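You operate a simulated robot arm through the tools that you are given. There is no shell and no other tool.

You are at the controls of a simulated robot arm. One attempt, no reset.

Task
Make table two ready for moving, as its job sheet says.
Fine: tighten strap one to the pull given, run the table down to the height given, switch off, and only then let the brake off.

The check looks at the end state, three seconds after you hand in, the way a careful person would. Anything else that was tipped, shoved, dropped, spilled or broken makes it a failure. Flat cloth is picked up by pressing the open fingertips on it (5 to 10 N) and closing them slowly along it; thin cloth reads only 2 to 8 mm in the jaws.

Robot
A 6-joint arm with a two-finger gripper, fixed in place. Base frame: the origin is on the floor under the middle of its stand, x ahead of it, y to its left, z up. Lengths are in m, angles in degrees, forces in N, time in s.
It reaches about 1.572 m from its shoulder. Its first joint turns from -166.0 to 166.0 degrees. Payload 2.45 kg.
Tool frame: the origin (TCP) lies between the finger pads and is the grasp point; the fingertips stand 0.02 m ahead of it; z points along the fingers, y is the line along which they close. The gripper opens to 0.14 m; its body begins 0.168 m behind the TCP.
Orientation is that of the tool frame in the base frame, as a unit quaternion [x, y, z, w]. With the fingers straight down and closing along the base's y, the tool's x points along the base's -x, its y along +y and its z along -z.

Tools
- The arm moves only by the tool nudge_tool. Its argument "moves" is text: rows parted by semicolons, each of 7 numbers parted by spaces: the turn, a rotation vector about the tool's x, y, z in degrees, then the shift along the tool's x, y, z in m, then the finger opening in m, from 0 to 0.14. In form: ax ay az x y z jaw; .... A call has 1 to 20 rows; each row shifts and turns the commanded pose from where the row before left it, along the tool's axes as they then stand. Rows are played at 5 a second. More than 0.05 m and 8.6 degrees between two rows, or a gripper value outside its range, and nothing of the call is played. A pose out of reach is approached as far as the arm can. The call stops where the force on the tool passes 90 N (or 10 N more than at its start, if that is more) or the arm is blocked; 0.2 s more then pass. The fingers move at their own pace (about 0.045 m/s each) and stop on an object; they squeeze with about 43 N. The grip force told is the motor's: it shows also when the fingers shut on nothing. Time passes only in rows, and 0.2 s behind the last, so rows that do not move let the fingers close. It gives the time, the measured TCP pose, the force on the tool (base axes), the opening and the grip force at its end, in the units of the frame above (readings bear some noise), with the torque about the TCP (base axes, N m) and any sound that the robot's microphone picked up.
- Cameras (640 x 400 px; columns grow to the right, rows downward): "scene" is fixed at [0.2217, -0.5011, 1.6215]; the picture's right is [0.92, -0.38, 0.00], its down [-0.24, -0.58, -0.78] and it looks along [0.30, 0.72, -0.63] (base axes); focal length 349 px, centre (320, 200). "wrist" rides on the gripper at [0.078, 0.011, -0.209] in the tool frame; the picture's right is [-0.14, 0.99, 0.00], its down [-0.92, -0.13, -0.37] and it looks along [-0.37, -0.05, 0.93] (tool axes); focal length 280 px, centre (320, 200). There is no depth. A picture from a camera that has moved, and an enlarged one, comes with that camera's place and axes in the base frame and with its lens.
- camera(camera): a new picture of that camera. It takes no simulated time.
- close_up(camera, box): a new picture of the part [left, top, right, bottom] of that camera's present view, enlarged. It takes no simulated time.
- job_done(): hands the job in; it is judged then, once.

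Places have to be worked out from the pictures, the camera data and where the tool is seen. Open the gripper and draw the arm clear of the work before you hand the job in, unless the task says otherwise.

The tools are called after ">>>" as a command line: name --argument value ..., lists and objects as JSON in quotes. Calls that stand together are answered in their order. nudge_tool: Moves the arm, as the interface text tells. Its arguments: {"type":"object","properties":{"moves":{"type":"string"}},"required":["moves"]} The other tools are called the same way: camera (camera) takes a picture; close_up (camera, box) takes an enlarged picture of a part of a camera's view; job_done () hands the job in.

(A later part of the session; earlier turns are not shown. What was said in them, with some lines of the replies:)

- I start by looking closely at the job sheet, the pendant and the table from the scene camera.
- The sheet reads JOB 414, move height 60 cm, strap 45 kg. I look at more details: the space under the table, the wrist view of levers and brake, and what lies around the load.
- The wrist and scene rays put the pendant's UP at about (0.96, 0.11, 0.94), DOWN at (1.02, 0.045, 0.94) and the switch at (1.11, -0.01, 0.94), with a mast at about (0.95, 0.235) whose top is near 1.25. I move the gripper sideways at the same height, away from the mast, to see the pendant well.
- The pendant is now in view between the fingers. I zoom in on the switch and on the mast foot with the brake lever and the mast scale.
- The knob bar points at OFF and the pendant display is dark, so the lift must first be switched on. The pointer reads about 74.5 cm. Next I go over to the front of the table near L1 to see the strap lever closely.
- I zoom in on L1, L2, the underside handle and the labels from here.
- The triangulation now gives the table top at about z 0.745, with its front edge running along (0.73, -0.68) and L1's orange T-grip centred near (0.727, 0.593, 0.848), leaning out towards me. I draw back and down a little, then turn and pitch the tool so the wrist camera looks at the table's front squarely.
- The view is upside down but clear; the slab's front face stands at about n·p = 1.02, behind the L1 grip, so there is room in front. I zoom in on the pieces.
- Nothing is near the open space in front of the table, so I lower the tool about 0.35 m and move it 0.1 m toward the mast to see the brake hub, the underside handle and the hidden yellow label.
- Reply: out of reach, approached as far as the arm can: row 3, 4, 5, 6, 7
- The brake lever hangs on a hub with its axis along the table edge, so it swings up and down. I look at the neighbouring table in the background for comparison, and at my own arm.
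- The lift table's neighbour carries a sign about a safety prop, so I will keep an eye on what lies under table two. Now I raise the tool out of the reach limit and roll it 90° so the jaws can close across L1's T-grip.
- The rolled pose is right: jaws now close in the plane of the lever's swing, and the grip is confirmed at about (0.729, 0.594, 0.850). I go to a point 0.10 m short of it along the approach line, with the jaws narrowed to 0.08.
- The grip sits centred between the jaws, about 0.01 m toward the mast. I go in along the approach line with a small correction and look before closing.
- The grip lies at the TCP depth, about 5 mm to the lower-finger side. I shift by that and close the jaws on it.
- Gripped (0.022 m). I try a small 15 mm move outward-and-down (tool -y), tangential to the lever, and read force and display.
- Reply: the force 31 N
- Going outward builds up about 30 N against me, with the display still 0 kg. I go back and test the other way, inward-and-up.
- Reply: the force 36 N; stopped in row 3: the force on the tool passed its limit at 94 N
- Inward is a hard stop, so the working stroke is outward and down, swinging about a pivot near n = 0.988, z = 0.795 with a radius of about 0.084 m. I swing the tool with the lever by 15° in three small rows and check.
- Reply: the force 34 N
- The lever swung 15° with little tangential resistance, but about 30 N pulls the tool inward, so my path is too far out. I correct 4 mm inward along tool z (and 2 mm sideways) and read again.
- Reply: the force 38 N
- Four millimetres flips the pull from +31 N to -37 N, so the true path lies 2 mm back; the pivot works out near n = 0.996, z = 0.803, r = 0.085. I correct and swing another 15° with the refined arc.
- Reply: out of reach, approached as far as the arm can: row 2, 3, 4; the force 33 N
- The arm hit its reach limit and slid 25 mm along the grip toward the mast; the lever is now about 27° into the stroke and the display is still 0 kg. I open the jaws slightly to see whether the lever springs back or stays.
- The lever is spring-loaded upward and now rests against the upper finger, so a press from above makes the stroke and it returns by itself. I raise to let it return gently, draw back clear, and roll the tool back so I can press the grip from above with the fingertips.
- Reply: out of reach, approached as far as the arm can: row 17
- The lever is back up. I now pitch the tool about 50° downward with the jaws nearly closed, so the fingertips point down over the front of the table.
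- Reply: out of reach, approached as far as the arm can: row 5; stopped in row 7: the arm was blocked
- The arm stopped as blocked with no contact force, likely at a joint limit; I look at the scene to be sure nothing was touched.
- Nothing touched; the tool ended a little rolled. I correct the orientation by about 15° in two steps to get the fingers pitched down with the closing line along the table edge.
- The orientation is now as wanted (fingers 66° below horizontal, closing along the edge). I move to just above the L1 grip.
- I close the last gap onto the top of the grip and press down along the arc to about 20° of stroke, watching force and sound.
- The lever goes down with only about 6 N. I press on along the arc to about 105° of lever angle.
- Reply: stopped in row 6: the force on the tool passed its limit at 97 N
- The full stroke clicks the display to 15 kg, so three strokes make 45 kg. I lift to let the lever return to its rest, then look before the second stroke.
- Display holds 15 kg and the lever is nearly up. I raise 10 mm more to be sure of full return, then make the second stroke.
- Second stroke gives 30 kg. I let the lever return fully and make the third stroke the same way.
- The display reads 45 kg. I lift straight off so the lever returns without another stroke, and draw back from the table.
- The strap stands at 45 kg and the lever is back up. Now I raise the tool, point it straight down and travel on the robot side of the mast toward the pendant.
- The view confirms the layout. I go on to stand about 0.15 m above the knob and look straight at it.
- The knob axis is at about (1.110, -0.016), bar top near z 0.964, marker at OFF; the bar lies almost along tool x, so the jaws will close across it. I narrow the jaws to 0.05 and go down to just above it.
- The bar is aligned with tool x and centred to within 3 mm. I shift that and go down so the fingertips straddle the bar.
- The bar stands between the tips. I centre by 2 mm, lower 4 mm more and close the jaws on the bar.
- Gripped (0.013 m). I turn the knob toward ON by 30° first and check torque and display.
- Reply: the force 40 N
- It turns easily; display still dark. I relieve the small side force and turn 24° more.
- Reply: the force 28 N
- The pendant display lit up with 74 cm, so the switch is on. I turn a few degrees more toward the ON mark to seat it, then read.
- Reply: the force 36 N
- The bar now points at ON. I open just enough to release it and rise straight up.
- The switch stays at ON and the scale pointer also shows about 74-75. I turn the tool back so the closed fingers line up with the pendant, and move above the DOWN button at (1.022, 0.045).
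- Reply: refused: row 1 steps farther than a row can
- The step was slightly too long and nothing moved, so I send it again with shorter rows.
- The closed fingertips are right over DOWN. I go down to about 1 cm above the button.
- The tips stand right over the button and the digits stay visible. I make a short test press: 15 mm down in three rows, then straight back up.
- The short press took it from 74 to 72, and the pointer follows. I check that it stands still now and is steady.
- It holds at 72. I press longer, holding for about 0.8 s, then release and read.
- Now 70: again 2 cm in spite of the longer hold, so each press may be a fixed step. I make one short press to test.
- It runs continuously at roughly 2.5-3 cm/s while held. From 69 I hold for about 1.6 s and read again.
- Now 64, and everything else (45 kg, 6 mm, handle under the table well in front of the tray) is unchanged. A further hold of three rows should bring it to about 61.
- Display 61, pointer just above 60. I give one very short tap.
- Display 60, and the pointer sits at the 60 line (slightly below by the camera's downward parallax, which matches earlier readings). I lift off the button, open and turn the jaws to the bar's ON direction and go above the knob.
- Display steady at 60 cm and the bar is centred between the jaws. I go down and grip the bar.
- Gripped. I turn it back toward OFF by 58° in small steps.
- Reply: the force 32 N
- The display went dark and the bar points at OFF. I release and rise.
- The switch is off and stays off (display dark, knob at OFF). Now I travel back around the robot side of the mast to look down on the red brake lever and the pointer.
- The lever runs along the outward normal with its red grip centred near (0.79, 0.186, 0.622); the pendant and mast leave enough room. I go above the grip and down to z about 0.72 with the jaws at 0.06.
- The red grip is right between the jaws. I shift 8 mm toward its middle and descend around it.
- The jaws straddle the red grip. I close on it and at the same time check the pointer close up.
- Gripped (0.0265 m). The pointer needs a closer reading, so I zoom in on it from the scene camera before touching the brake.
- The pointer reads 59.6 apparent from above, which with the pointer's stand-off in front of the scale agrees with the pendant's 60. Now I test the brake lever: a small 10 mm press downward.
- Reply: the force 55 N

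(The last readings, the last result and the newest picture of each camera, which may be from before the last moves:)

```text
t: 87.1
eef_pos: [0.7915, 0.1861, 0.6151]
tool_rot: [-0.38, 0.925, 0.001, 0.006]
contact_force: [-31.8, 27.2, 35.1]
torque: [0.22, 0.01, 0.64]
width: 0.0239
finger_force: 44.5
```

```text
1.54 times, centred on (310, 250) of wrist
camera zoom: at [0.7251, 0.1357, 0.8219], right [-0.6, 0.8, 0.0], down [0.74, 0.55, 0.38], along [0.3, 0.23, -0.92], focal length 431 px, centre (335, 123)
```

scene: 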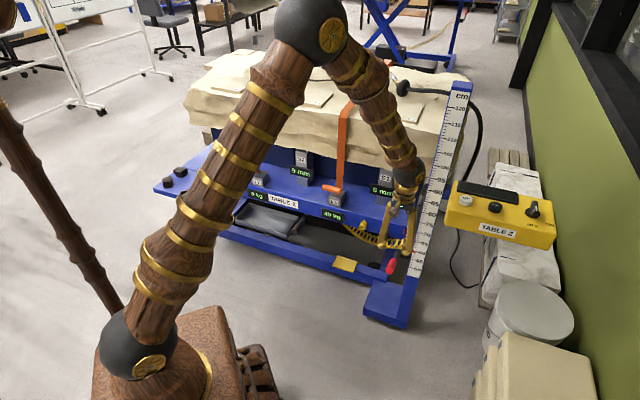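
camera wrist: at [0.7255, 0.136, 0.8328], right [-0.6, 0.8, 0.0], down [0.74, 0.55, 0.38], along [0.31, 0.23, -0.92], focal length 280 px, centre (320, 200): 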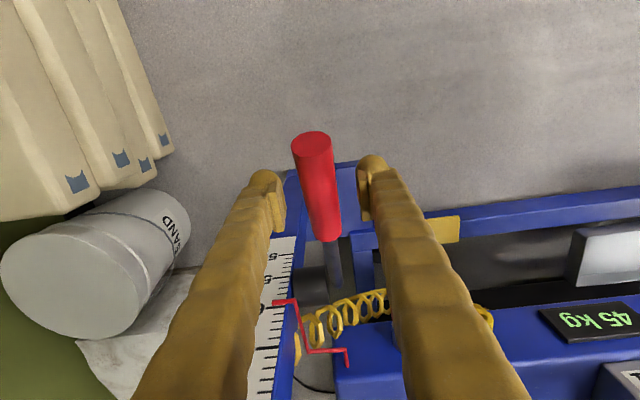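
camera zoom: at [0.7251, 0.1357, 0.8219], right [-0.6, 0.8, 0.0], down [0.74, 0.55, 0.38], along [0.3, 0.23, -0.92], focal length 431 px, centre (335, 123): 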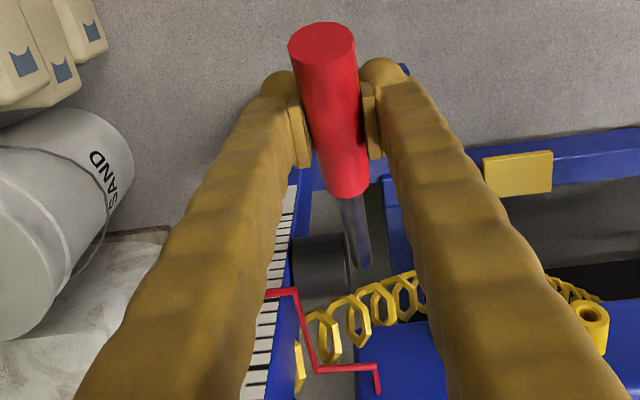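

The press meets 35 N and the jaws seem to slip, so downward looks like the stop. I go back and try the same upward, correcting the sideways force by 2 mm.

>>> nudge_tool --moves "0 0 0 0 0 -0.004 0.015; 0 0 0 0 0.001 -0.004 0.015; 0 0 0 0 0.001 -0.004 0.015; 0 0 0 0 0 0 0.015"

>>> nudge_tool --moves "0 0 0 0 0 -0.004 0.015; 0 0 0 0 0 -0.004 0.015; 0 0 0 0 0 -0.004 0.015"

>>> close_up --camera "wrist" --box '[230, 120, 390, 380]'

>>> close_up --camera "scene" --box '[350, 170, 450, 330]'

```text
t: 88.1
eef_pos: [0.7889, 0.1847, 0.625]
tool_rot: [-0.381, 0.925, 0.002, 0.008]
contact_force: [3.4, 35.5, -21.4]
torque: [-0.18, 0.48, 0.68]
width: 0.0239
finger_force: 45.1
```

```text
t: 88.9
eef_pos: [0.7895, 0.1847, 0.6382]
tool_rot: [-0.38, 0.925, 0.002, 0.007]
contact_force: [15.9, 15.2, -21.2]
torque: [-0.28, 0.74, 0.48]
width: 0.0244
finger_force: 45.6
```

```text
1.54 times, centred on (310, 250) of wrist
camera zoom: at [0.7234, 0.1346, 0.8447], right [-0.6, 0.8, 0.0], down [0.74, 0.55, 0.38], along [0.31, 0.23, -0.92], focal length 431 px, centre (335, 123)
```

zoom: 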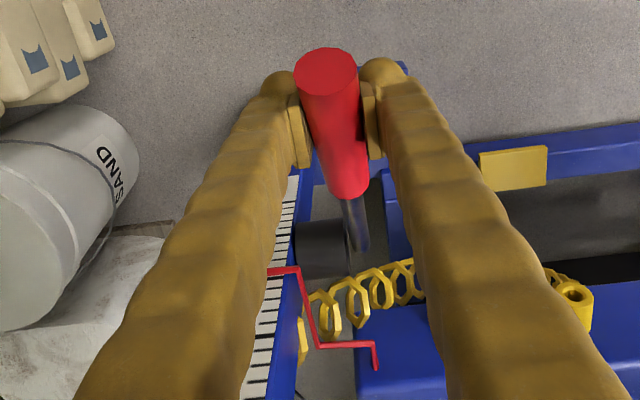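

```text
2.50 times, centred on (400, 250) of scene
camera zoom: at [0.2217, -0.5011, 1.6215], right [0.92, -0.38, 0.0], down [-0.24, -0.58, -0.78], along [0.3, 0.72, -0.63], focal length 873 px, centre (120, 75)
```

zoom: 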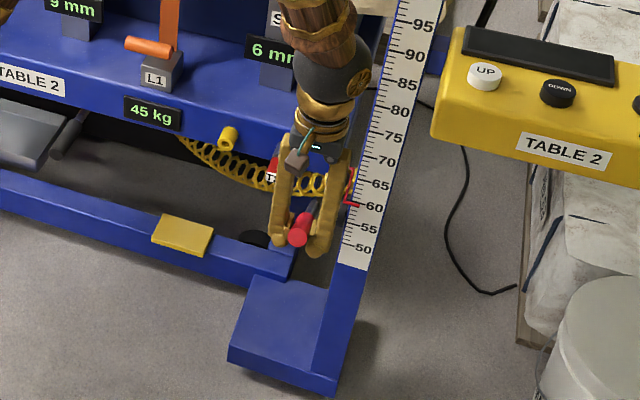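

Upward is free: the lever followed the tool with about 20 N of friction. I follow its arc (pivot near n 0.82, z 0.55, radius 0.166 at the grip) up to about 40°.

>>> nudge_tool --moves "0 0 0 -0.006 0 -0.0035 0.015; 0 -4 0 -0.006 0 -0.0055 0.015; 0 -4 0 -0.0056 0 -0.0056 0.015; 0 -4 0 -0.0056 0 -0.0056 0.015; 0 0 0 0 0 0 0.015"

>>> camera --camera "wrist"

>>> close_up --camera "scene" --box '[350, 170, 450, 330]'

```text
t: 90.1
eef_pos: [0.8062, 0.1998, 0.6603]
tool_rot: [-0.377, 0.919, 0.041, 0.105]
contact_force: [25.0, -17.4, -12.8]
torque: [-0.43, 1.03, 0.03]
width: 0.0244
finger_force: 44.9
```

```text
taken
camera wrist: at [0.7101, 0.122, 0.8454], right [-0.6, 0.8, 0.03], down [0.67, 0.48, 0.57], along [0.44, 0.36, -0.82], focal length 280 px, centre (320, 200)
```

wrist: 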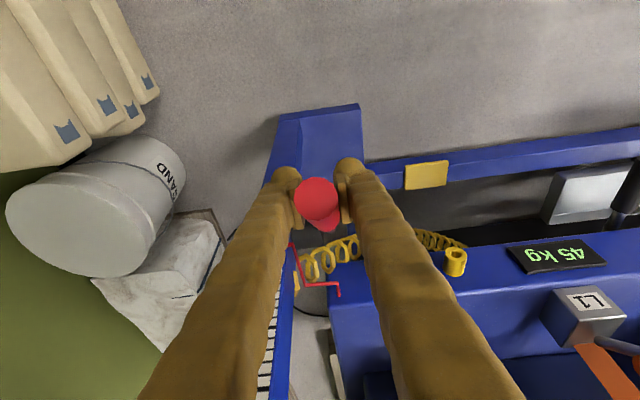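

```text
2.50 times, centred on (400, 250) of scene
camera zoom: at [0.2217, -0.5011, 1.6215], right [0.92, -0.38, 0.0], down [-0.24, -0.58, -0.78], along [0.3, 0.72, -0.63], focal length 873 px, centre (120, 75)
```

zoom: 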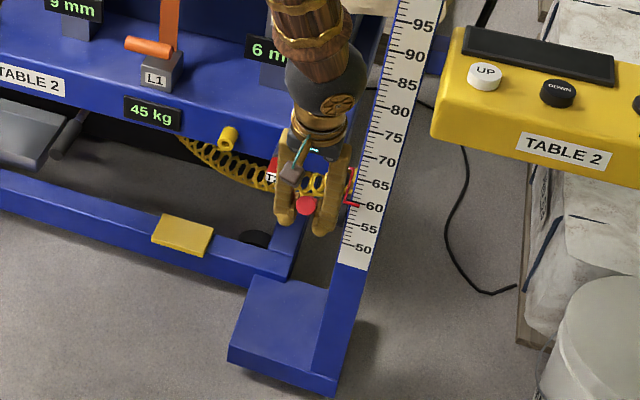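

The lever keeps following (now about 40°) with 10-15 N. I go on along the arc toward 50°, leaning the tool outward to keep clear of the mast.

>>> nudge_tool --moves "0 -4 0 -0.0081 -0.0007 -0.0053 0.015; 0 -4 0 -0.0078 -0.0007 -0.0056 0.015; 0 -4 0 -0.0075 0 -0.006 0.015; 0 0 0 0 0 0 0.015"

>>> camera --camera "wrist"

>>> close_up --camera "scene" --box '[350, 170, 450, 330]'

```text
t: 91.1
eef_pos: [0.8171, 0.2114, 0.6821]
tool_rot: [-0.372, 0.903, 0.081, 0.199]
contact_force: [16.2, -15.2, -16.7]
torque: [-0.78, 1.51, -0.14]
width: 0.024
finger_force: 44.9
```

```text
taken
camera wrist: at [0.696, 0.1075, 0.8388], right [-0.61, 0.79, 0.06], down [0.57, 0.39, 0.72], along [0.55, 0.47, -0.69], focal length 280 px, centre (320, 200)
```

wrist: 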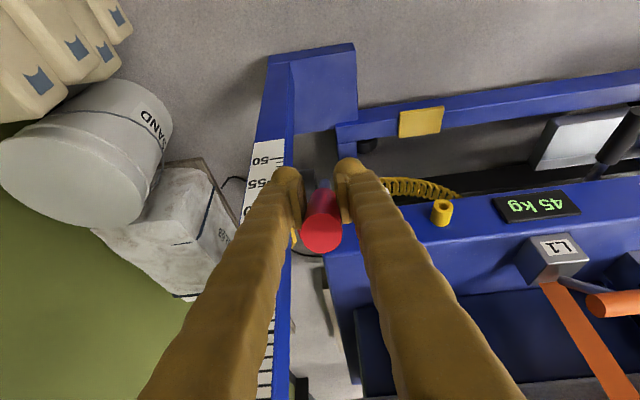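

```text
2.50 times, centred on (400, 250) of scene
camera zoom: at [0.2217, -0.5011, 1.6215], right [0.92, -0.38, 0.0], down [-0.24, -0.58, -0.78], along [0.3, 0.72, -0.63], focal length 873 px, centre (120, 75)
```

zoom: 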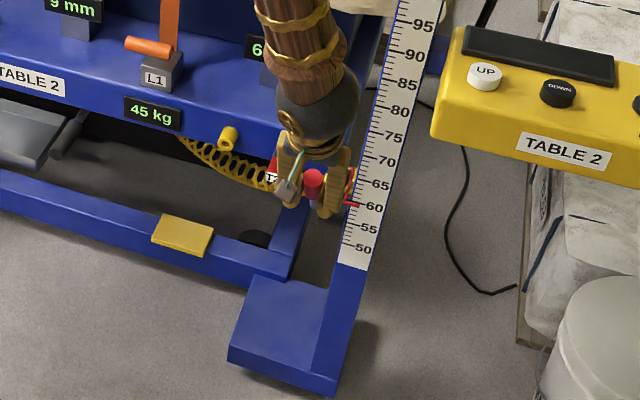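

It still follows freely at about 50°. I continue toward 60° the same way.

>>> nudge_tool --moves "0 -3 0 -0.0095 -0.0005 -0.0025 0.015; 0 -3 0 -0.0095 -0.0005 -0.002 0.015; 0 -3 0 -0.0092 0 -0.0018 0.015; 0 0 0 0 0 0 0.015"

>>> camera --camera "wrist"

>>> close_up --camera "scene" --box '[350, 170, 450, 330]'

```text
t: 92.1
eef_pos: [0.8341, 0.2273, 0.7019]
tool_rot: [-0.364, 0.884, 0.11, 0.27]
contact_force: [-1.0, 1.4, -0.7]
torque: [-0.05, 0.01, 0.02]
width: 0.0157
finger_force: 0.8
```

```text
taken
camera wrist: at [0.6974, 0.1066, 0.831], right [-0.62, 0.78, 0.07], down [0.49, 0.3, 0.82], along [0.62, 0.54, -0.57], focal length 280 px, centre (320, 200)
```

wrist: 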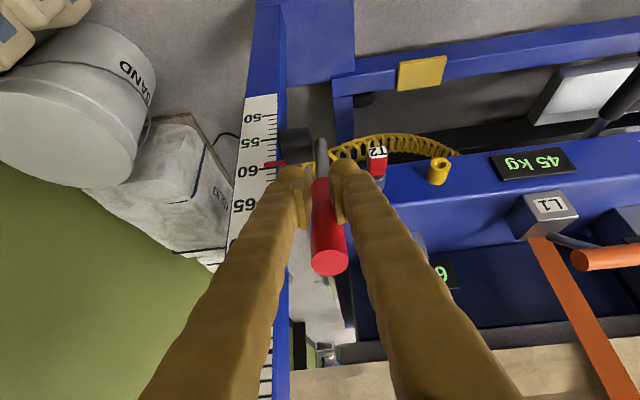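

```text
2.50 times, centred on (400, 250) of scene
camera zoom: at [0.2217, -0.5011, 1.6215], right [0.92, -0.38, 0.0], down [-0.24, -0.58, -0.78], along [0.3, 0.72, -0.63], focal length 873 px, centre (120, 75)
```

zoom: 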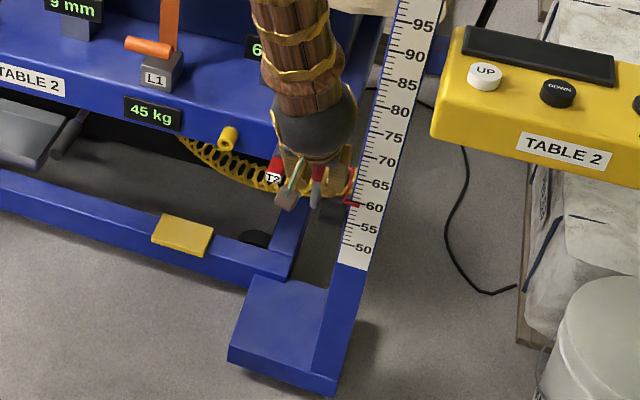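

The lever slipped out of the jaws and seems to have snapped over by itself to about 70°, ahead of the fingers. I draw the tool back outward along its axis and look.

>>> nudge_tool --moves "0 0 0 0 0 -0.02 0.016; 0 0 0 0.01 0 -0.03 0.016; 0 0 0 0.01 0 -0.04 0.016; 0 0 0 0 0 -0.04 0.016; 0 0 0 0 0 0 0.016"

>>> camera --camera "wrist"

>>> close_up --camera "scene" --box '[350, 170, 450, 330]'

```text
t: 93.3
eef_pos: [0.7701, 0.164, 0.7983]
tool_rot: [-0.364, 0.885, 0.11, 0.269]
contact_force: [0.5, -0.8, 0.3]
torque: [0.0, 0.0, 0.02]
width: 0.0158
finger_force: 0.0
```

```text
taken
camera wrist: at [0.6333, 0.0442, 0.929], right [-0.62, 0.78, 0.07], down [0.49, 0.3, 0.82], along [0.62, 0.54, -0.57], focal length 280 px, centre (320, 200)
```

wrist: 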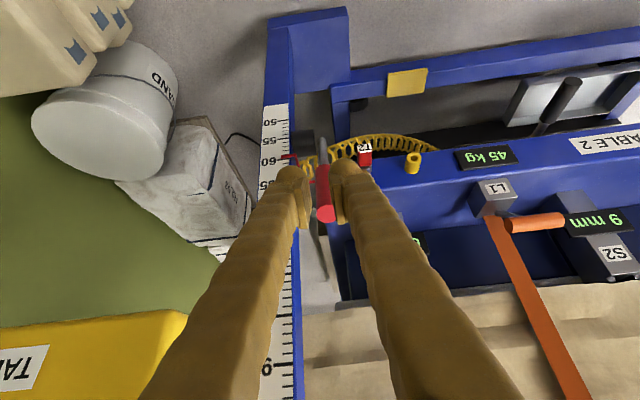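

```text
2.50 times, centred on (400, 250) of scene
camera zoom: at [0.2217, -0.5011, 1.6215], right [0.92, -0.38, 0.0], down [-0.24, -0.58, -0.78], along [0.3, 0.72, -0.63], focal length 873 px, centre (120, 75)
```

zoom: 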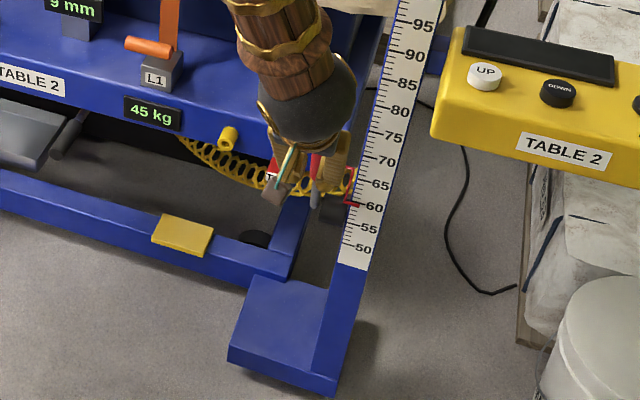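

I move further off to the left and back so both cameras can see the lever freely.

>>> nudge_tool --moves "0 0 0 0 0 -0.045 0.016; 0 0 0 0 0.03 -0.035 0.016; 0 0 0 0 0.045 0 0.016; 0 0 0 0 0.045 0 0.016; 0 0 0 0 0.045 0 0.016; 0 0 0 0 0 0 0.016"

>>> camera --camera "wrist"

>>> camera --camera "scene"

>>> close_up --camera "scene" --box '[350, 190, 450, 290]'

```text
t: 94.7
eef_pos: [0.622, 0.2493, 0.8654]
tool_rot: [-0.364, 0.885, 0.11, 0.269]
contact_force: [-0.4, -0.6, 0.1]
torque: [0.0, 0.0, 0.0]
width: 0.0161
finger_force: 0.0
```

```text
taken
camera wrist: at [0.4856, 0.1296, 0.994], right [-0.62, 0.78, 0.07], down [0.49, 0.3, 0.82], along [0.62, 0.54, -0.57], focal length 280 px, centre (320, 200)
```

wrist: 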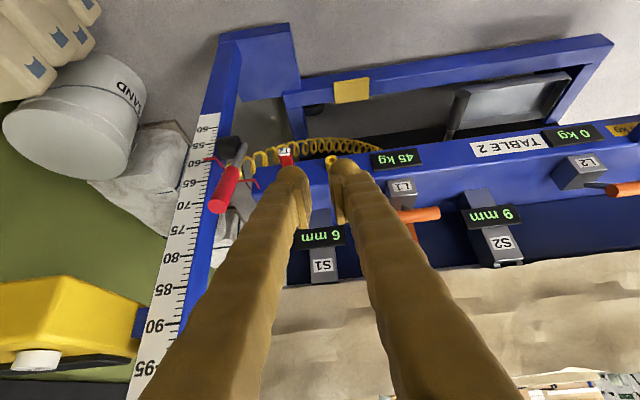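

```text
taken
```

scene: 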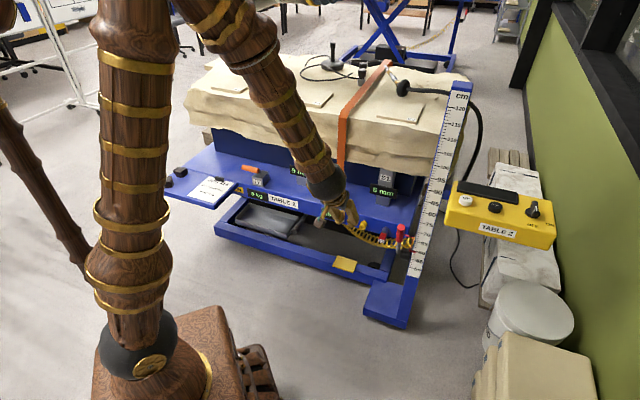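

```text
4.00 times, centred on (400, 240) of scene
camera zoom: at [0.2217, -0.5011, 1.6215], right [0.92, -0.38, 0.0], down [-0.24, -0.58, -0.78], along [0.3, 0.72, -0.63], focal length 1396 px, centre (0, 40)
```

zoom: 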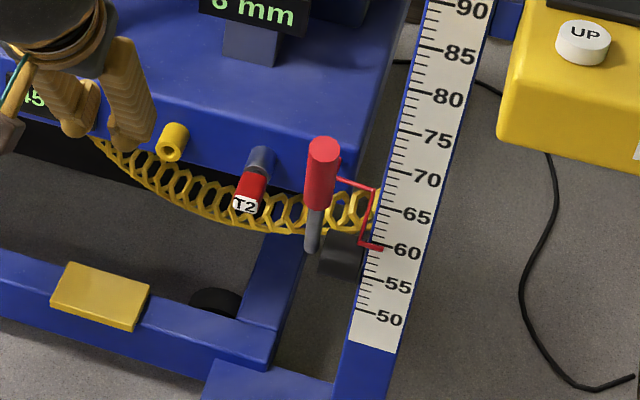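

The lever now stands up at about 70°, up from 26°. I zoom in on the hub and lever, and on the neighbouring table's lever, to judge whether this is the end of its travel.

>>> close_up --camera "wrist" --box '[190, 110, 290, 230]'

>>> close_up --camera "scene" --box '[380, 215, 420, 260]'

>>> close_up --camera "scene" --box '[450, 0, 490, 30]'

>>> close_up --camera "scene" --box '[210, 150, 430, 320]'

```text
3.33 times, centred on (240, 170) of wrist
camera zoom: at [0.4856, 0.1296, 0.994], right [-0.62, 0.78, 0.07], down [0.49, 0.3, 0.82], along [0.62, 0.54, -0.57], focal length 935 px, centre (587, 300)
```

zoom: 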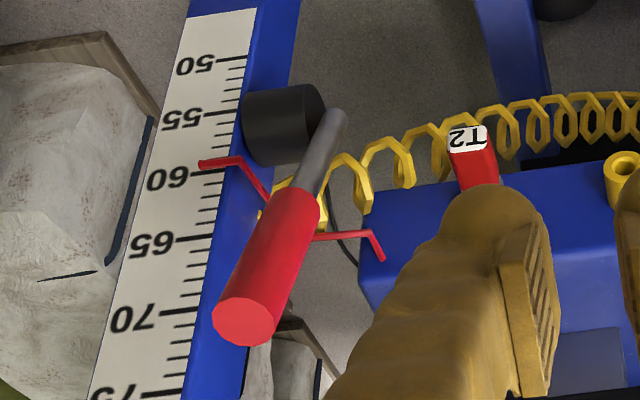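

```text
8.89 times, centred on (400, 238) of scene
camera zoom: at [0.2217, -0.5011, 1.6215], right [0.92, -0.38, 0.0], down [-0.24, -0.58, -0.78], along [0.3, 0.72, -0.63], focal length 3103 px, centre (-391, -133)
```

zoom: 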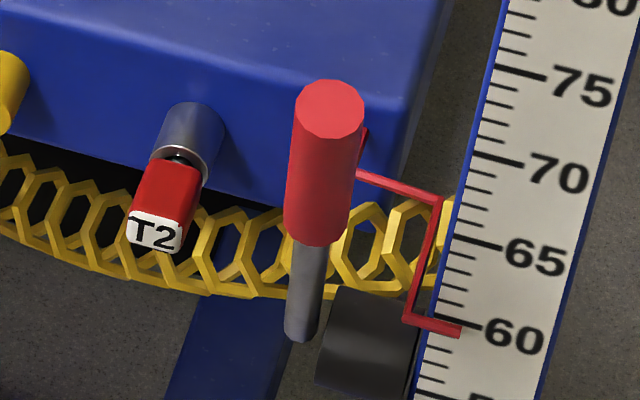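

```text
13.33 times, centred on (470, 15) of scene
camera zoom: at [0.2217, -0.5011, 1.6215], right [0.92, -0.38, 0.0], down [-0.24, -0.58, -0.78], along [0.3, 0.72, -0.63], focal length 4655 px, centre (-1680, 2667)
```

zoom: 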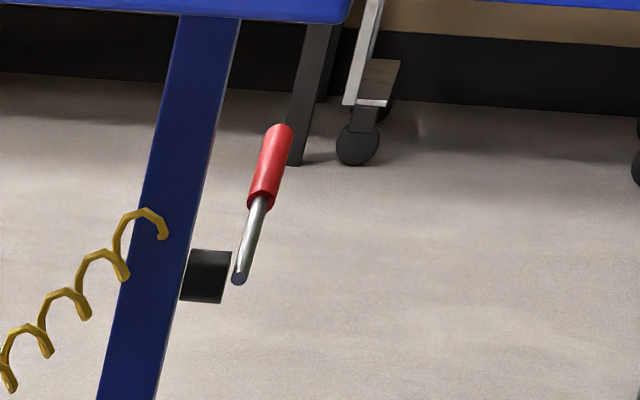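

```text
2.35 times, centred on (320, 235) of scene
camera zoom: at [0.2217, -0.5011, 1.6215], right [0.92, -0.38, 0.0], down [-0.24, -0.58, -0.78], along [0.3, 0.72, -0.63], focal length 822 px, centre (320, 118)
```

zoom: 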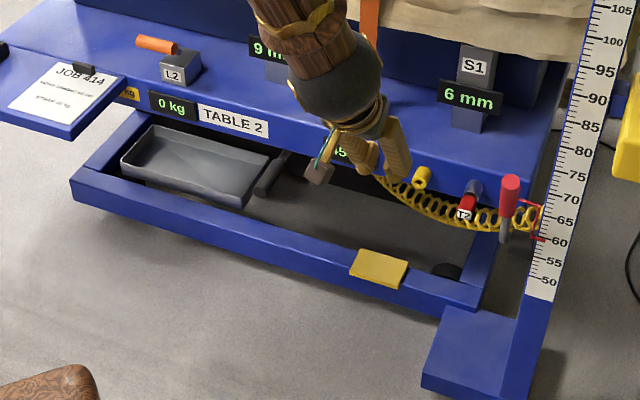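

Its own resistance was small and it stays up by itself, which suggests a sprung end position. To be sure, I bring the closed fingertips to just outside the lever's grip for a very gentle check push.

>>> nudge_tool --moves "0 0 0 0 -0.0416 0 0.0; 0 0 0 0 -0.0416 0 0.0; 0 0 0 0 -0.0416 0 0.0; 0 0 0 0 -0.0414 0 0.0; 0 0 0 0 0 0.045 0.0; 0 0 0 0 0 0.045 0.0; 0 0 0 0 0 0.045 0.0; 0 0 0 0 0 0.035 0.0; 0 0 0 0 0 0 0.0"

>>> camera --camera "wrist"

>>> close_up --camera "scene" --box '[350, 190, 450, 290]'

```text
t: 96.7
eef_pos: [0.8067, 0.1987, 0.7247]
tool_rot: [-0.365, 0.885, 0.11, 0.269]
contact_force: [0.4, -1.5, 0.1]
torque: [0.05, -0.02, 0.0]
width: 0.0
finger_force: 29.5
```

```text
taken
camera wrist: at [0.6697, 0.0793, 0.8546], right [-0.62, 0.78, 0.07], down [0.49, 0.3, 0.82], along [0.62, 0.54, -0.57], focal length 280 px, centre (320, 200)
```

wrist: 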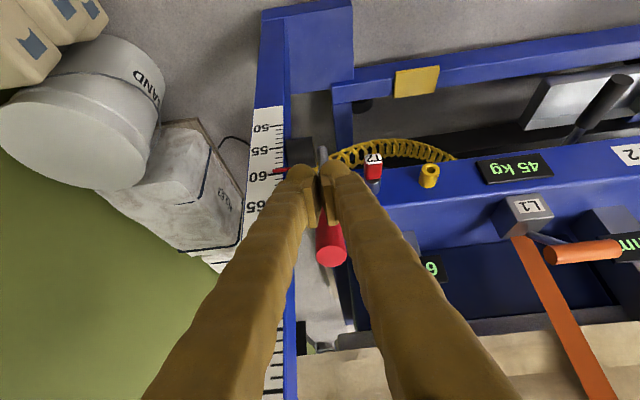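

```text
4.00 times, centred on (400, 240) of scene
camera zoom: at [0.2217, -0.5011, 1.6215], right [0.92, -0.38, 0.0], down [-0.24, -0.58, -0.78], along [0.3, 0.72, -0.63], focal length 1396 px, centre (0, 40)
```

zoom: 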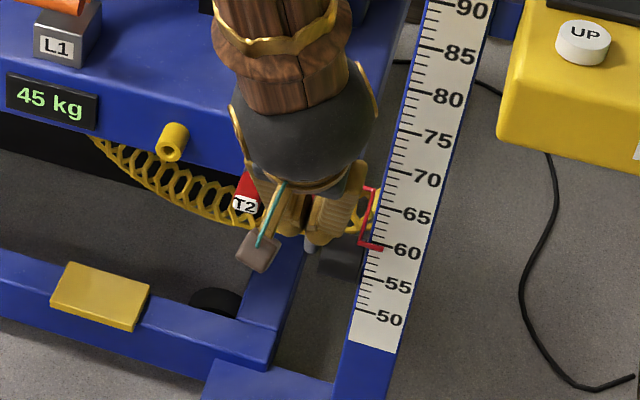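

The tips are about 4 cm outside the lever. I approach to within a centimetre, then creep until first contact.

>>> nudge_tool --moves "0 0 0 -0.0125 0 0.0084 0.0; 0 0 0 -0.0125 0 0.0084 0.0; 0 0 0 -0.0025 0 0.0017 0.0; 0 0 0 -0.0025 0 0.0017 0.0"

>>> nudge_tool --moves "0 0 0 -0.0017 0 0.0011 0.0; 0 0 0 -0.0017 0 0.0011 0.0"

>>> camera --camera "wrist"

```text
t: 97.7
eef_pos: [0.8343, 0.2253, 0.726]
tool_rot: [-0.364, 0.885, 0.109, 0.269]
contact_force: [0.7, 0.2, 0.0]
torque: [0.0, -0.04, 0.03]
width: 0.0
finger_force: 29.1
```

```text
t: 98.3
eef_pos: [0.8365, 0.2278, 0.7251]
tool_rot: [-0.365, 0.884, 0.111, 0.269]
contact_force: [0.4, -0.4, -0.2]
torque: [0.01, -0.02, 0.01]
width: 0.0
finger_force: 29.1
```

```text
taken
camera wrist: at [0.6993, 0.1072, 0.854], right [-0.62, 0.78, 0.07], down [0.49, 0.3, 0.82], along [0.62, 0.54, -0.57], focal length 280 px, centre (320, 200)
```

wrist: 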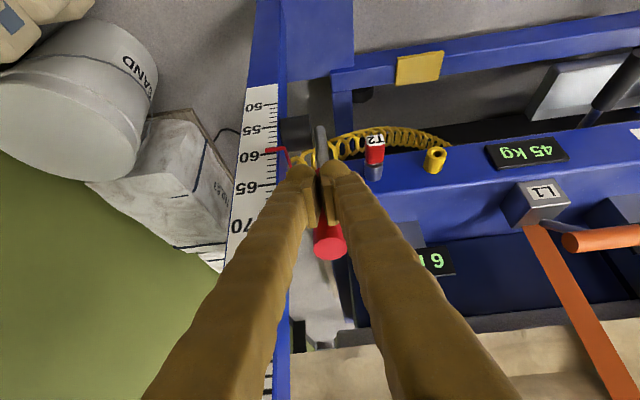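

No contact yet. I keep creeping in 2 mm rows and watch the force.

>>> nudge_tool --moves "0 0 0 -0.0017 0 0.0011 0.0; 0 0 0 -0.0017 0 0.0011 0.0"

>>> nudge_tool --moves "0 0 0 -0.0017 0 0.0011 0.0; 0 0 0 -0.0008 0 0.0006 0.0"

>>> camera --camera "wrist"

```text
t: 98.9
eef_pos: [0.8389, 0.2294, 0.7224]
tool_rot: [-0.365, 0.884, 0.111, 0.269]
contact_force: [-0.1, -0.3, -0.4]
torque: [0.01, -0.03, 0.01]
width: 0.0001
finger_force: 29.8
```

```text
t: 99.5
eef_pos: [0.8415, 0.2319, 0.7241]
tool_rot: [-0.364, 0.885, 0.11, 0.269]
contact_force: [0.4, 1.1, -0.2]
torque: [0.02, -0.03, -0.01]
width: 0.0
finger_force: 29.2
```

```text
taken
camera wrist: at [0.7044, 0.1119, 0.8528], right [-0.62, 0.78, 0.07], down [0.49, 0.3, 0.82], along [0.62, 0.54, -0.57], focal length 280 px, centre (320, 200)
```

wrist: 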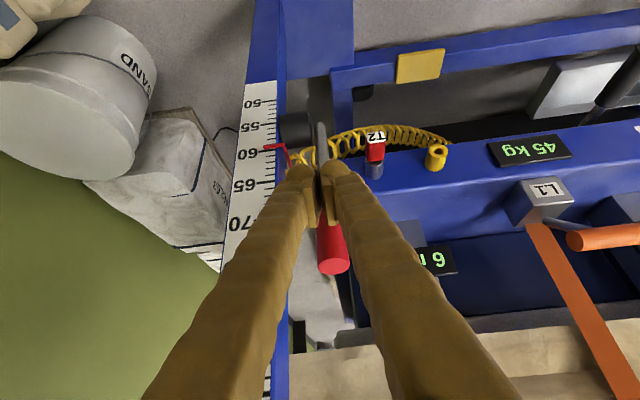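

The lever tip shifted with me at about 1 N, so it swings freely and is not yet at its end. I keep pushing it inward gently, shifted slightly away from the mast, and watch the force.

>>> nudge_tool --moves "0 0 0 0 0.005 0 0.0; 0 0 0 -0.0042 0.004 0.0028 0.0; 0 0 0 -0.0042 0 0.0028 0.0; 0 0 0 -0.0042 0 0.0028 0.0; 0 0 0 0 0 0 0.0"

>>> camera --camera "wrist"

>>> close_up --camera "scene" --box '[350, 190, 450, 290]'

```text
t: 100.7
eef_pos: [0.8466, 0.2497, 0.7247]
tool_rot: [-0.364, 0.885, 0.11, 0.269]
contact_force: [-0.6, -0.6, 0.3]
torque: [-0.02, 0.01, -0.01]
width: 0.0
finger_force: 29.2
```

```text
taken
camera wrist: at [0.7089, 0.1294, 0.853], right [-0.62, 0.78, 0.07], down [0.49, 0.3, 0.82], along [0.62, 0.54, -0.57], focal length 280 px, centre (320, 200)
```

wrist: 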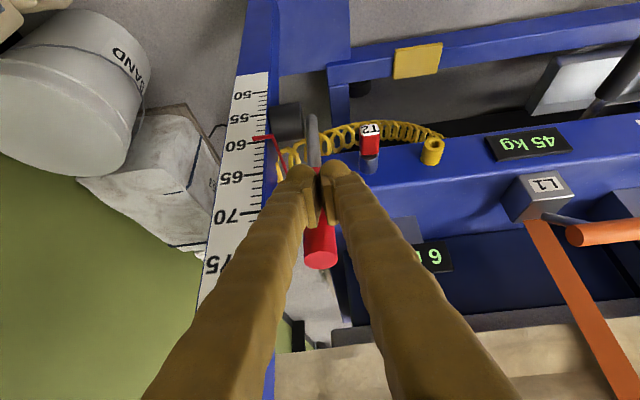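

```text
4.00 times, centred on (400, 240) of scene
camera zoom: at [0.2217, -0.5011, 1.6215], right [0.92, -0.38, 0.0], down [-0.24, -0.58, -0.78], along [0.3, 0.72, -0.63], focal length 1396 px, centre (0, 40)
```

zoom: 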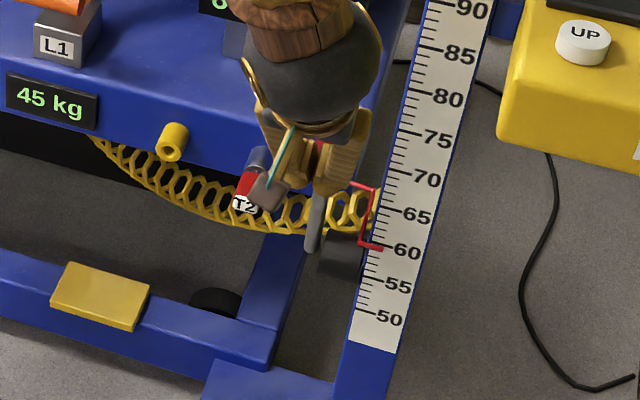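

The lever went from about 70° to 78° with almost no force. I keep pushing along the same line.

>>> nudge_tool --moves "0 0 0 -0.0042 0 0.0028 0.0; 0 0 0 -0.0042 0 0.0028 0.0; 0 0 0 -0.0042 0 0.0028 0.0; 0 0 0 -0.0042 0 0.0028 0.0; 0 0 0 0 0 0 0.0"

>>> camera --camera "wrist"

>>> close_up --camera "scene" --box '[350, 170, 450, 270]'

```text
t: 101.3
eef_pos: [0.8477, 0.2497, 0.7186]
tool_rot: [-0.362, 0.888, 0.107, 0.264]
contact_force: [-11.9, -16.2, -2.5]
torque: [0.02, 0.1, -0.25]
width: 0.0
finger_force: 29.9
stopped in row 3: the force on the tool passed its limit at 103 N (the readings are from after the stop); the commanded pose is now the measured one
```

```text
taken
camera wrist: at [0.7121, 0.1319, 0.851], right [-0.61, 0.79, 0.07], down [0.5, 0.31, 0.81], along [0.62, 0.53, -0.58], focal length 280 px, centre (320, 200)
```

wrist: 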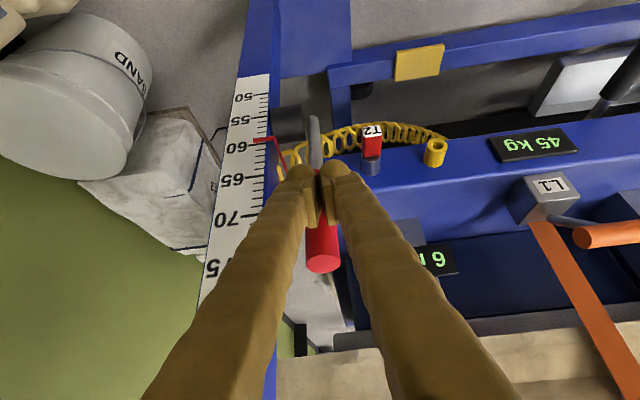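

```text
4.00 times, centred on (400, 220) of scene
camera zoom: at [0.2217, -0.5011, 1.6215], right [0.92, -0.38, 0.0], down [-0.24, -0.58, -0.78], along [0.3, 0.72, -0.63], focal length 1396 px, centre (0, 120)
```

zoom: 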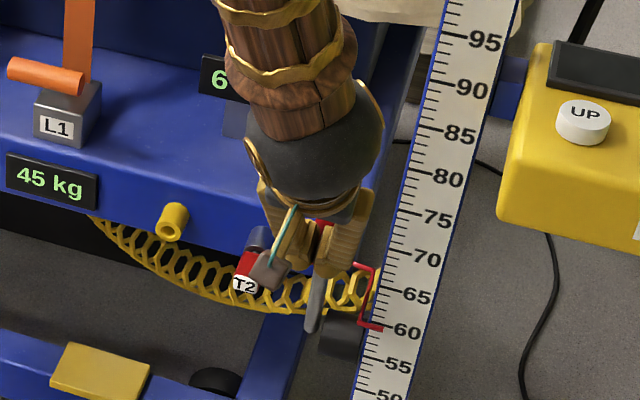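

A hard stop at about 77° of lever angle: end of travel reached, and the table, scale and displays have not shifted. I back off the lever straight outward and then draw away.

>>> nudge_tool --moves "0 0 0 0.003 0 -0.002 0.0; 0 0 0 0.008 0 -0.005 0.0; 0 0 0 0.025 0 -0.017 0.0; 0 0 0 0.025 0 -0.017 0.0; 0 0 0 0 0 -0.045 0.0; 0 0 0 0 0 -0.045 0.0; 0 0 0 0 0 -0.045 0.0; 0 0 0 0 0.045 0 0.05; 0 0 0 0 0.045 0 0.05; 0 0 0 0 0.045 0 0.05; 0 0 0 0 0 0 0.05"

>>> camera --camera "wrist"

>>> camera --camera "scene"

>>> close_up --camera "scene" --box '[350, 190, 450, 290]'

```text
t: 103.8
eef_pos: [0.6471, 0.2449, 0.8324]
tool_rot: [-0.363, 0.887, 0.108, 0.266]
contact_force: [0.0, 0.1, -0.6]
torque: [-0.03, 0.0, 0.04]
width: 0.0499
finger_force: 0.0
```

```text
taken
camera wrist: at [0.5109, 0.1264, 0.9632], right [-0.61, 0.79, 0.07], down [0.49, 0.31, 0.81], along [0.62, 0.53, -0.58], focal length 280 px, centre (320, 200)
```

wrist: 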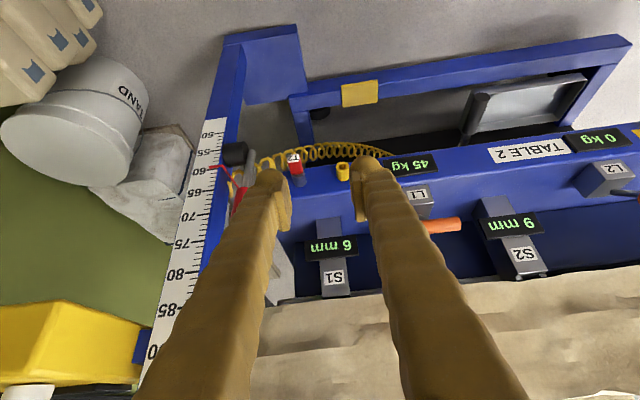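

```text
taken
```

scene: 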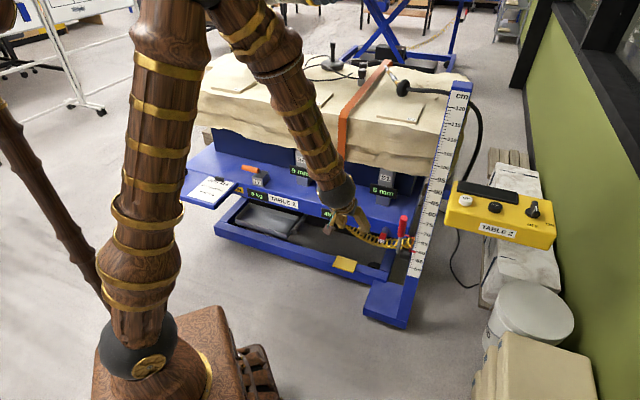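

```text
4.00 times, centred on (400, 240) of scene
camera zoom: at [0.2217, -0.5011, 1.6215], right [0.92, -0.38, 0.0], down [-0.24, -0.58, -0.78], along [0.3, 0.72, -0.63], focal length 1396 px, centre (0, 40)
```

zoom: 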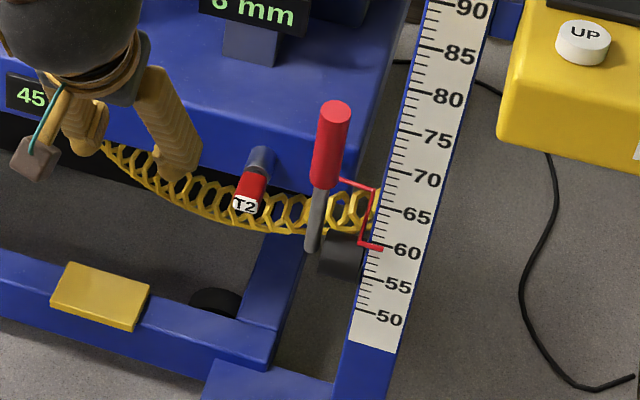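

The lever stays up at about 81° by itself. Before finishing I zoom over the whole work to check every item, including the yellow plate on the frame and the readings.

>>> close_up --camera "scene" --box '[310, 230, 430, 330]'

>>> close_up --camera "wrist" --box '[190, 60, 400, 210]'

>>> close_up --camera "wrist" --box '[370, 60, 640, 210]'

>>> close_up --camera "scene" --box '[180, 30, 500, 230]'

```text
4.00 times, centred on (370, 280) of scene
camera zoom: at [0.2217, -0.5011, 1.6215], right [0.92, -0.38, 0.0], down [-0.24, -0.58, -0.78], along [0.3, 0.72, -0.63], focal length 1396 px, centre (120, -120)
```

zoom: 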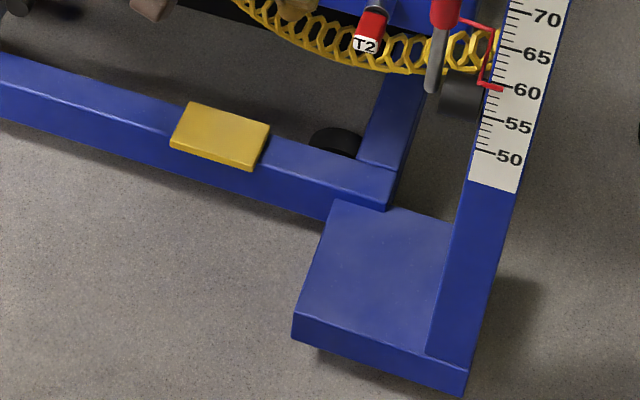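

```text
2.67 times, centred on (295, 135) of wrist
camera zoom: at [0.5109, 0.1264, 0.9632], right [-0.61, 0.79, 0.07], down [0.49, 0.31, 0.81], along [0.62, 0.53, -0.58], focal length 748 px, centre (387, 373)
```

zoom: 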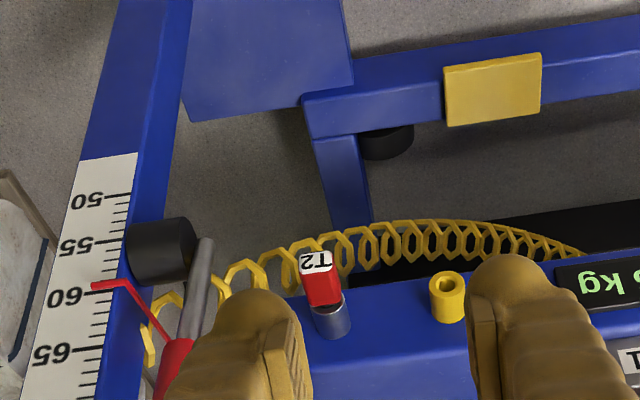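

```text
2.37 times, centred on (505, 135) of wrist
camera zoom: at [0.5109, 0.1264, 0.9632], right [-0.61, 0.79, 0.07], down [0.49, 0.31, 0.81], along [0.62, 0.53, -0.58], focal length 665 px, centre (-118, 354)
```

zoom: 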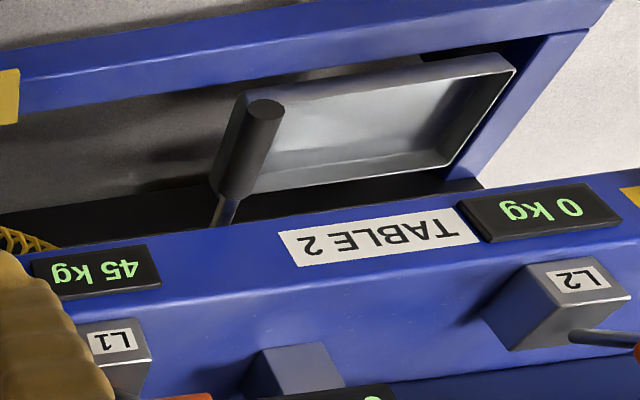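

```text
2.00 times, centred on (340, 130) of scene
camera zoom: at [0.2217, -0.5011, 1.6215], right [0.92, -0.38, 0.0], down [-0.24, -0.58, -0.78], along [0.3, 0.72, -0.63], focal length 698 px, centre (280, 340)
```

zoom: 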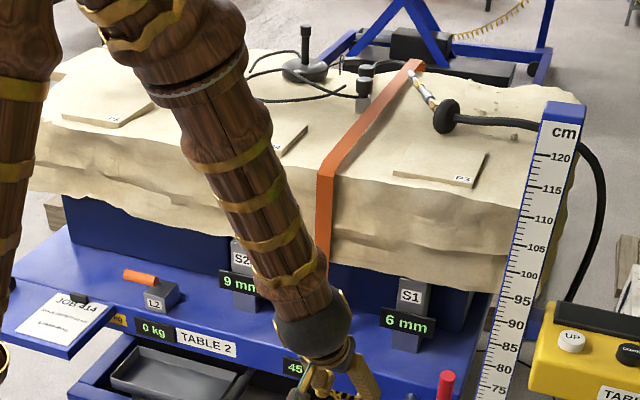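

All readings stand: 45 kg, S1 6 mm, S2 9 mm, pointer at 60, knob OFF, lever up. I open the gripper and raise the arm clear of the work.

>>> nudge_tool --moves "0 0 0 0 0 -0.04 0.08; 0 0 0 -0.0238 0 -0.0356 0.14; 0 0 0 -0.0238 0 -0.0356 0.14; 0 0 0 -0.0238 0 -0.0356 0.14; 0 0 0 -0.0238 0 -0.0356 0.14; 0 0 0 -0.0238 0 -0.0356 0.14; 0 0 0 -0.0238 0 -0.0356 0.14; 0 0 0 -0.0238 0 -0.0356 0.14; 0 0 0 0 0 -0.045 0.14; 0 0 0 0 0 -0.045 0.14; 0 0 0 0 0 0 0.14"

>>> camera --camera "scene"

>>> close_up --camera "scene" --box '[350, 190, 450, 290]'

>>> close_up --camera "scene" --box '[220, 130, 420, 250]'

>>> camera --camera "wrist"

```text
t: 106.2
eef_pos: [0.6009, 0.1923, 1.2405]
tool_rot: [-0.362, 0.887, 0.107, 0.266]
contact_force: [0.8, -0.4, -0.3]
torque: [-0.02, -0.04, -0.03]
width: 0.1399
finger_force: 0.1
```

```text
taken
```

scene: 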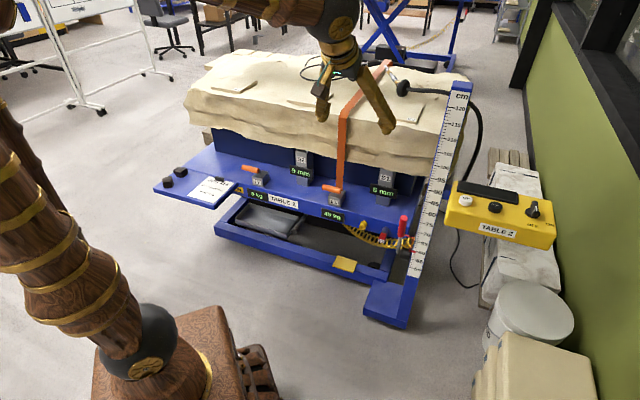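

```text
4.00 times, centred on (400, 240) of scene
camera zoom: at [0.2217, -0.5011, 1.6215], right [0.92, -0.38, 0.0], down [-0.24, -0.58, -0.78], along [0.3, 0.72, -0.63], focal length 1396 px, centre (0, 40)
```

zoom: 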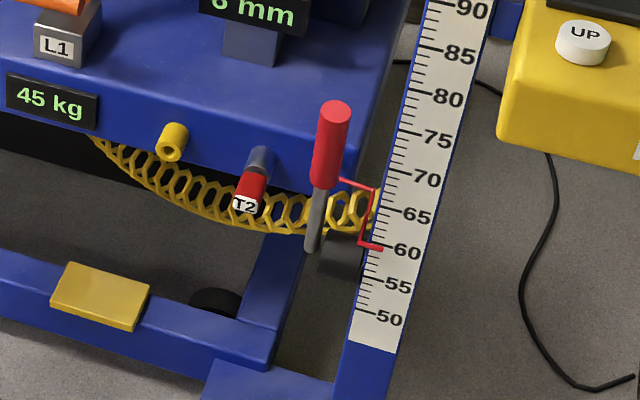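

```text
3.20 times, centred on (320, 190) of scene
camera zoom: at [0.2217, -0.5011, 1.6215], right [0.92, -0.38, 0.0], down [-0.24, -0.58, -0.78], along [0.3, 0.72, -0.63], focal length 1117 px, centre (320, 232)
```

zoom: 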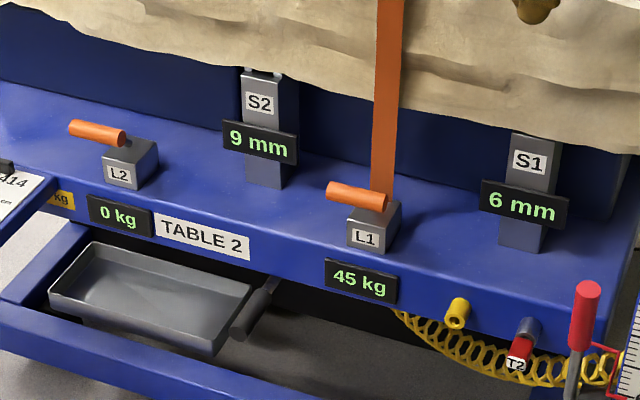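

```text
taken
camera wrist: at [0.4632, 0.0741, 1.3718], right [-0.61, 0.79, 0.07], down [0.49, 0.31, 0.81], along [0.62, 0.53, -0.58], focal length 280 px, centre (320, 200)
```

wrist: 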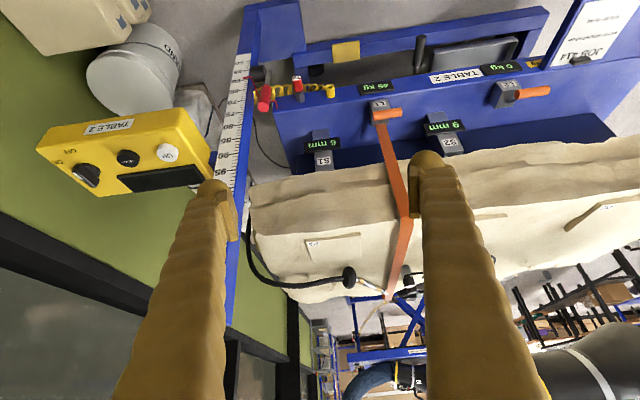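

Everything looks in order. I make a last check of the partly hidden yellow label and of the loose pieces on the slab before handing in.

>>> close_up --camera "wrist" --box '[490, 30, 640, 120]'

>>> close_up --camera "scene" --box '[220, 170, 300, 220]'

>>> close_up --camera "wrist" --box '[200, 50, 360, 130]'

>>> close_up --camera "scene" --box '[180, 40, 480, 180]'

```text
4.27 times, centred on (565, 75) of wrist
camera zoom: at [0.4632, 0.0741, 1.3718], right [-0.61, 0.79, 0.07], down [0.49, 0.31, 0.81], along [0.62, 0.53, -0.58], focal length 1196 px, centre (-725, 733)
```

zoom: 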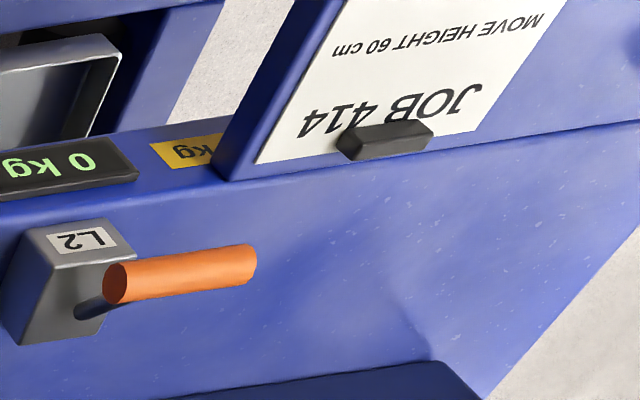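

```text
8.00 times, centred on (260, 195) of scene
camera zoom: at [0.2217, -0.5011, 1.6215], right [0.92, -0.38, 0.0], down [-0.24, -0.58, -0.78], along [0.3, 0.72, -0.63], focal length 2793 px, centre (800, 240)
```

zoom: 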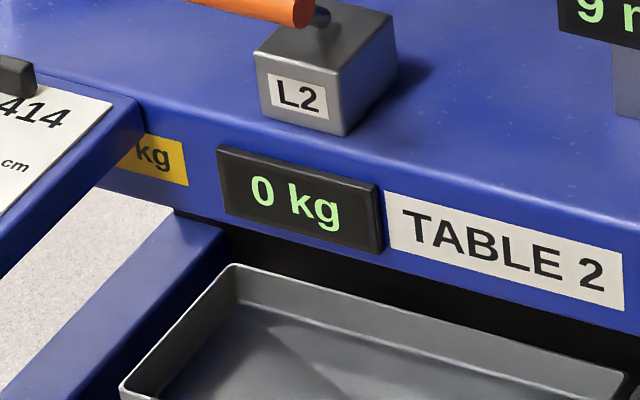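

```text
4.00 times, centred on (280, 90) of wrist
camera zoom: at [0.4632, 0.0741, 1.3718], right [-0.61, 0.79, 0.07], down [0.49, 0.31, 0.81], along [0.62, 0.53, -0.58], focal length 1122 px, centre (480, 640)
```

zoom: 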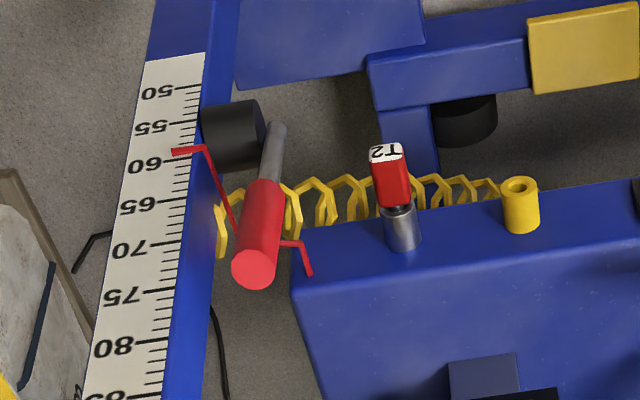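

```text
2.13 times, centred on (330, 110) of scene
camera zoom: at [0.2217, -0.5011, 1.6215], right [0.92, -0.38, 0.0], down [-0.24, -0.58, -0.78], along [0.3, 0.72, -0.63], focal length 745 px, centre (299, 392)
```

zoom: 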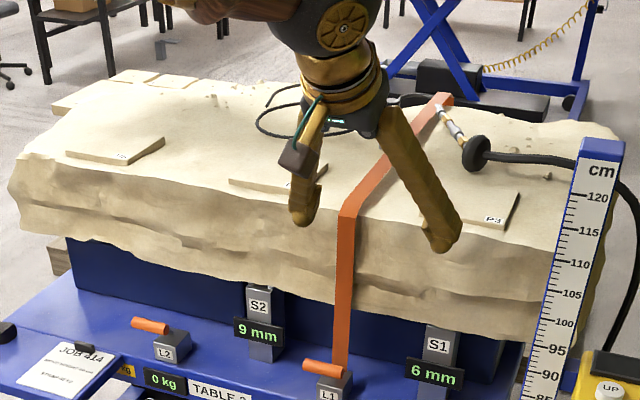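

I take high-zoom readings of the pointer from both cameras, whose viewing angles differ, to work out its stand-off and the true height.

>>> close_up --camera "wrist" --box '[232, 74, 262, 100]'

>>> close_up --camera "scene" --box '[400, 235, 432, 260]'

```text
15.38 times, centred on (247, 87) of wrist
camera zoom: at [0.4632, 0.0741, 1.3718], right [-0.61, 0.79, 0.07], down [0.49, 0.31, 0.81], along [0.62, 0.53, -0.58], focal length 4314 px, centre (1443, 1938)
```

zoom: 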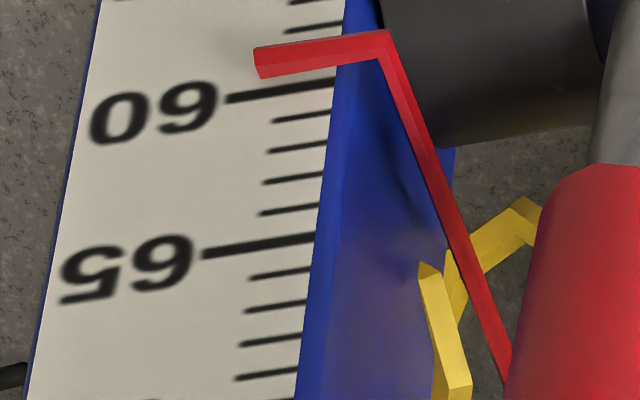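

```text
16.00 times, centred on (416, 248) of scene
camera zoom: at [0.2217, -0.5011, 1.6215], right [0.92, -0.38, 0.0], down [-0.24, -0.58, -0.78], along [0.3, 0.72, -0.63], focal length 5586 px, centre (-1216, -560)
```

zoom: 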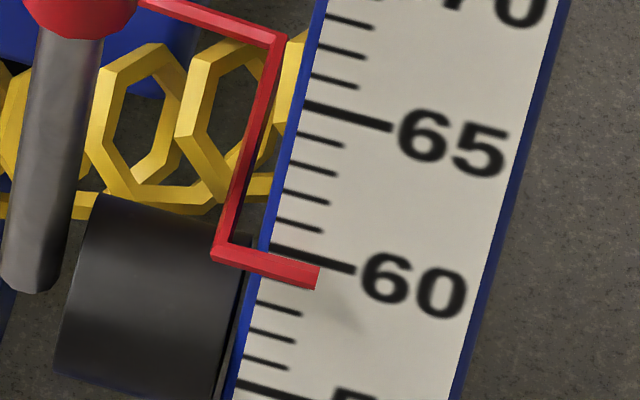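

Solving both views gives a pointer stand-off of about 6 mm and a true height of 60.0 cm. The strap reads 45 kg, the switch is off with the display dark, the brake lever is at its far stop and holding, the gripper is open and the arm is clear. I hand in.

>>> job_done

```text
The job is handed in.
```

Table two is set up as its job sheet (JOB 414) says, and I've handed the job in. I don't have the check's result.

- **Strap one:** three strokes of the L1 lever brought it to 45 kg, and it still read 45 kg at the end.
- **Height:** I ran the table down until the pendant showed 60 cm. Reading the mast pointer from two camera angles also gave about 60.0 cm.
- **Switch:** I had to turn it on to run the table. It is back at OFF with the display dark.
- **Brake:** only after switching off did I swing the red mast lever up. It now stands at about 81° and holds there by itself.

- **Brake uncertainty:** nothing on the red lever is labelled. I took it for the brake because it's the only red lever on the mast, it was hard against its lower stop, and the table behind has the same one. On the way up it slipped out of the jaws at about 60°, so I pushed it the rest of the way with closed fingers. That final push hit the stop at about 103 N.
- **Unread label:** I couldn't read the yellow "kg" label because the job-sheet shelf partly covers it.

In the last pictures nothing looked tipped or shoved: the S1 and S2 readouts still show 6 mm and 9 mm, and the pieces on the slab look in place. The gripper is open and the arm is clear of the table.
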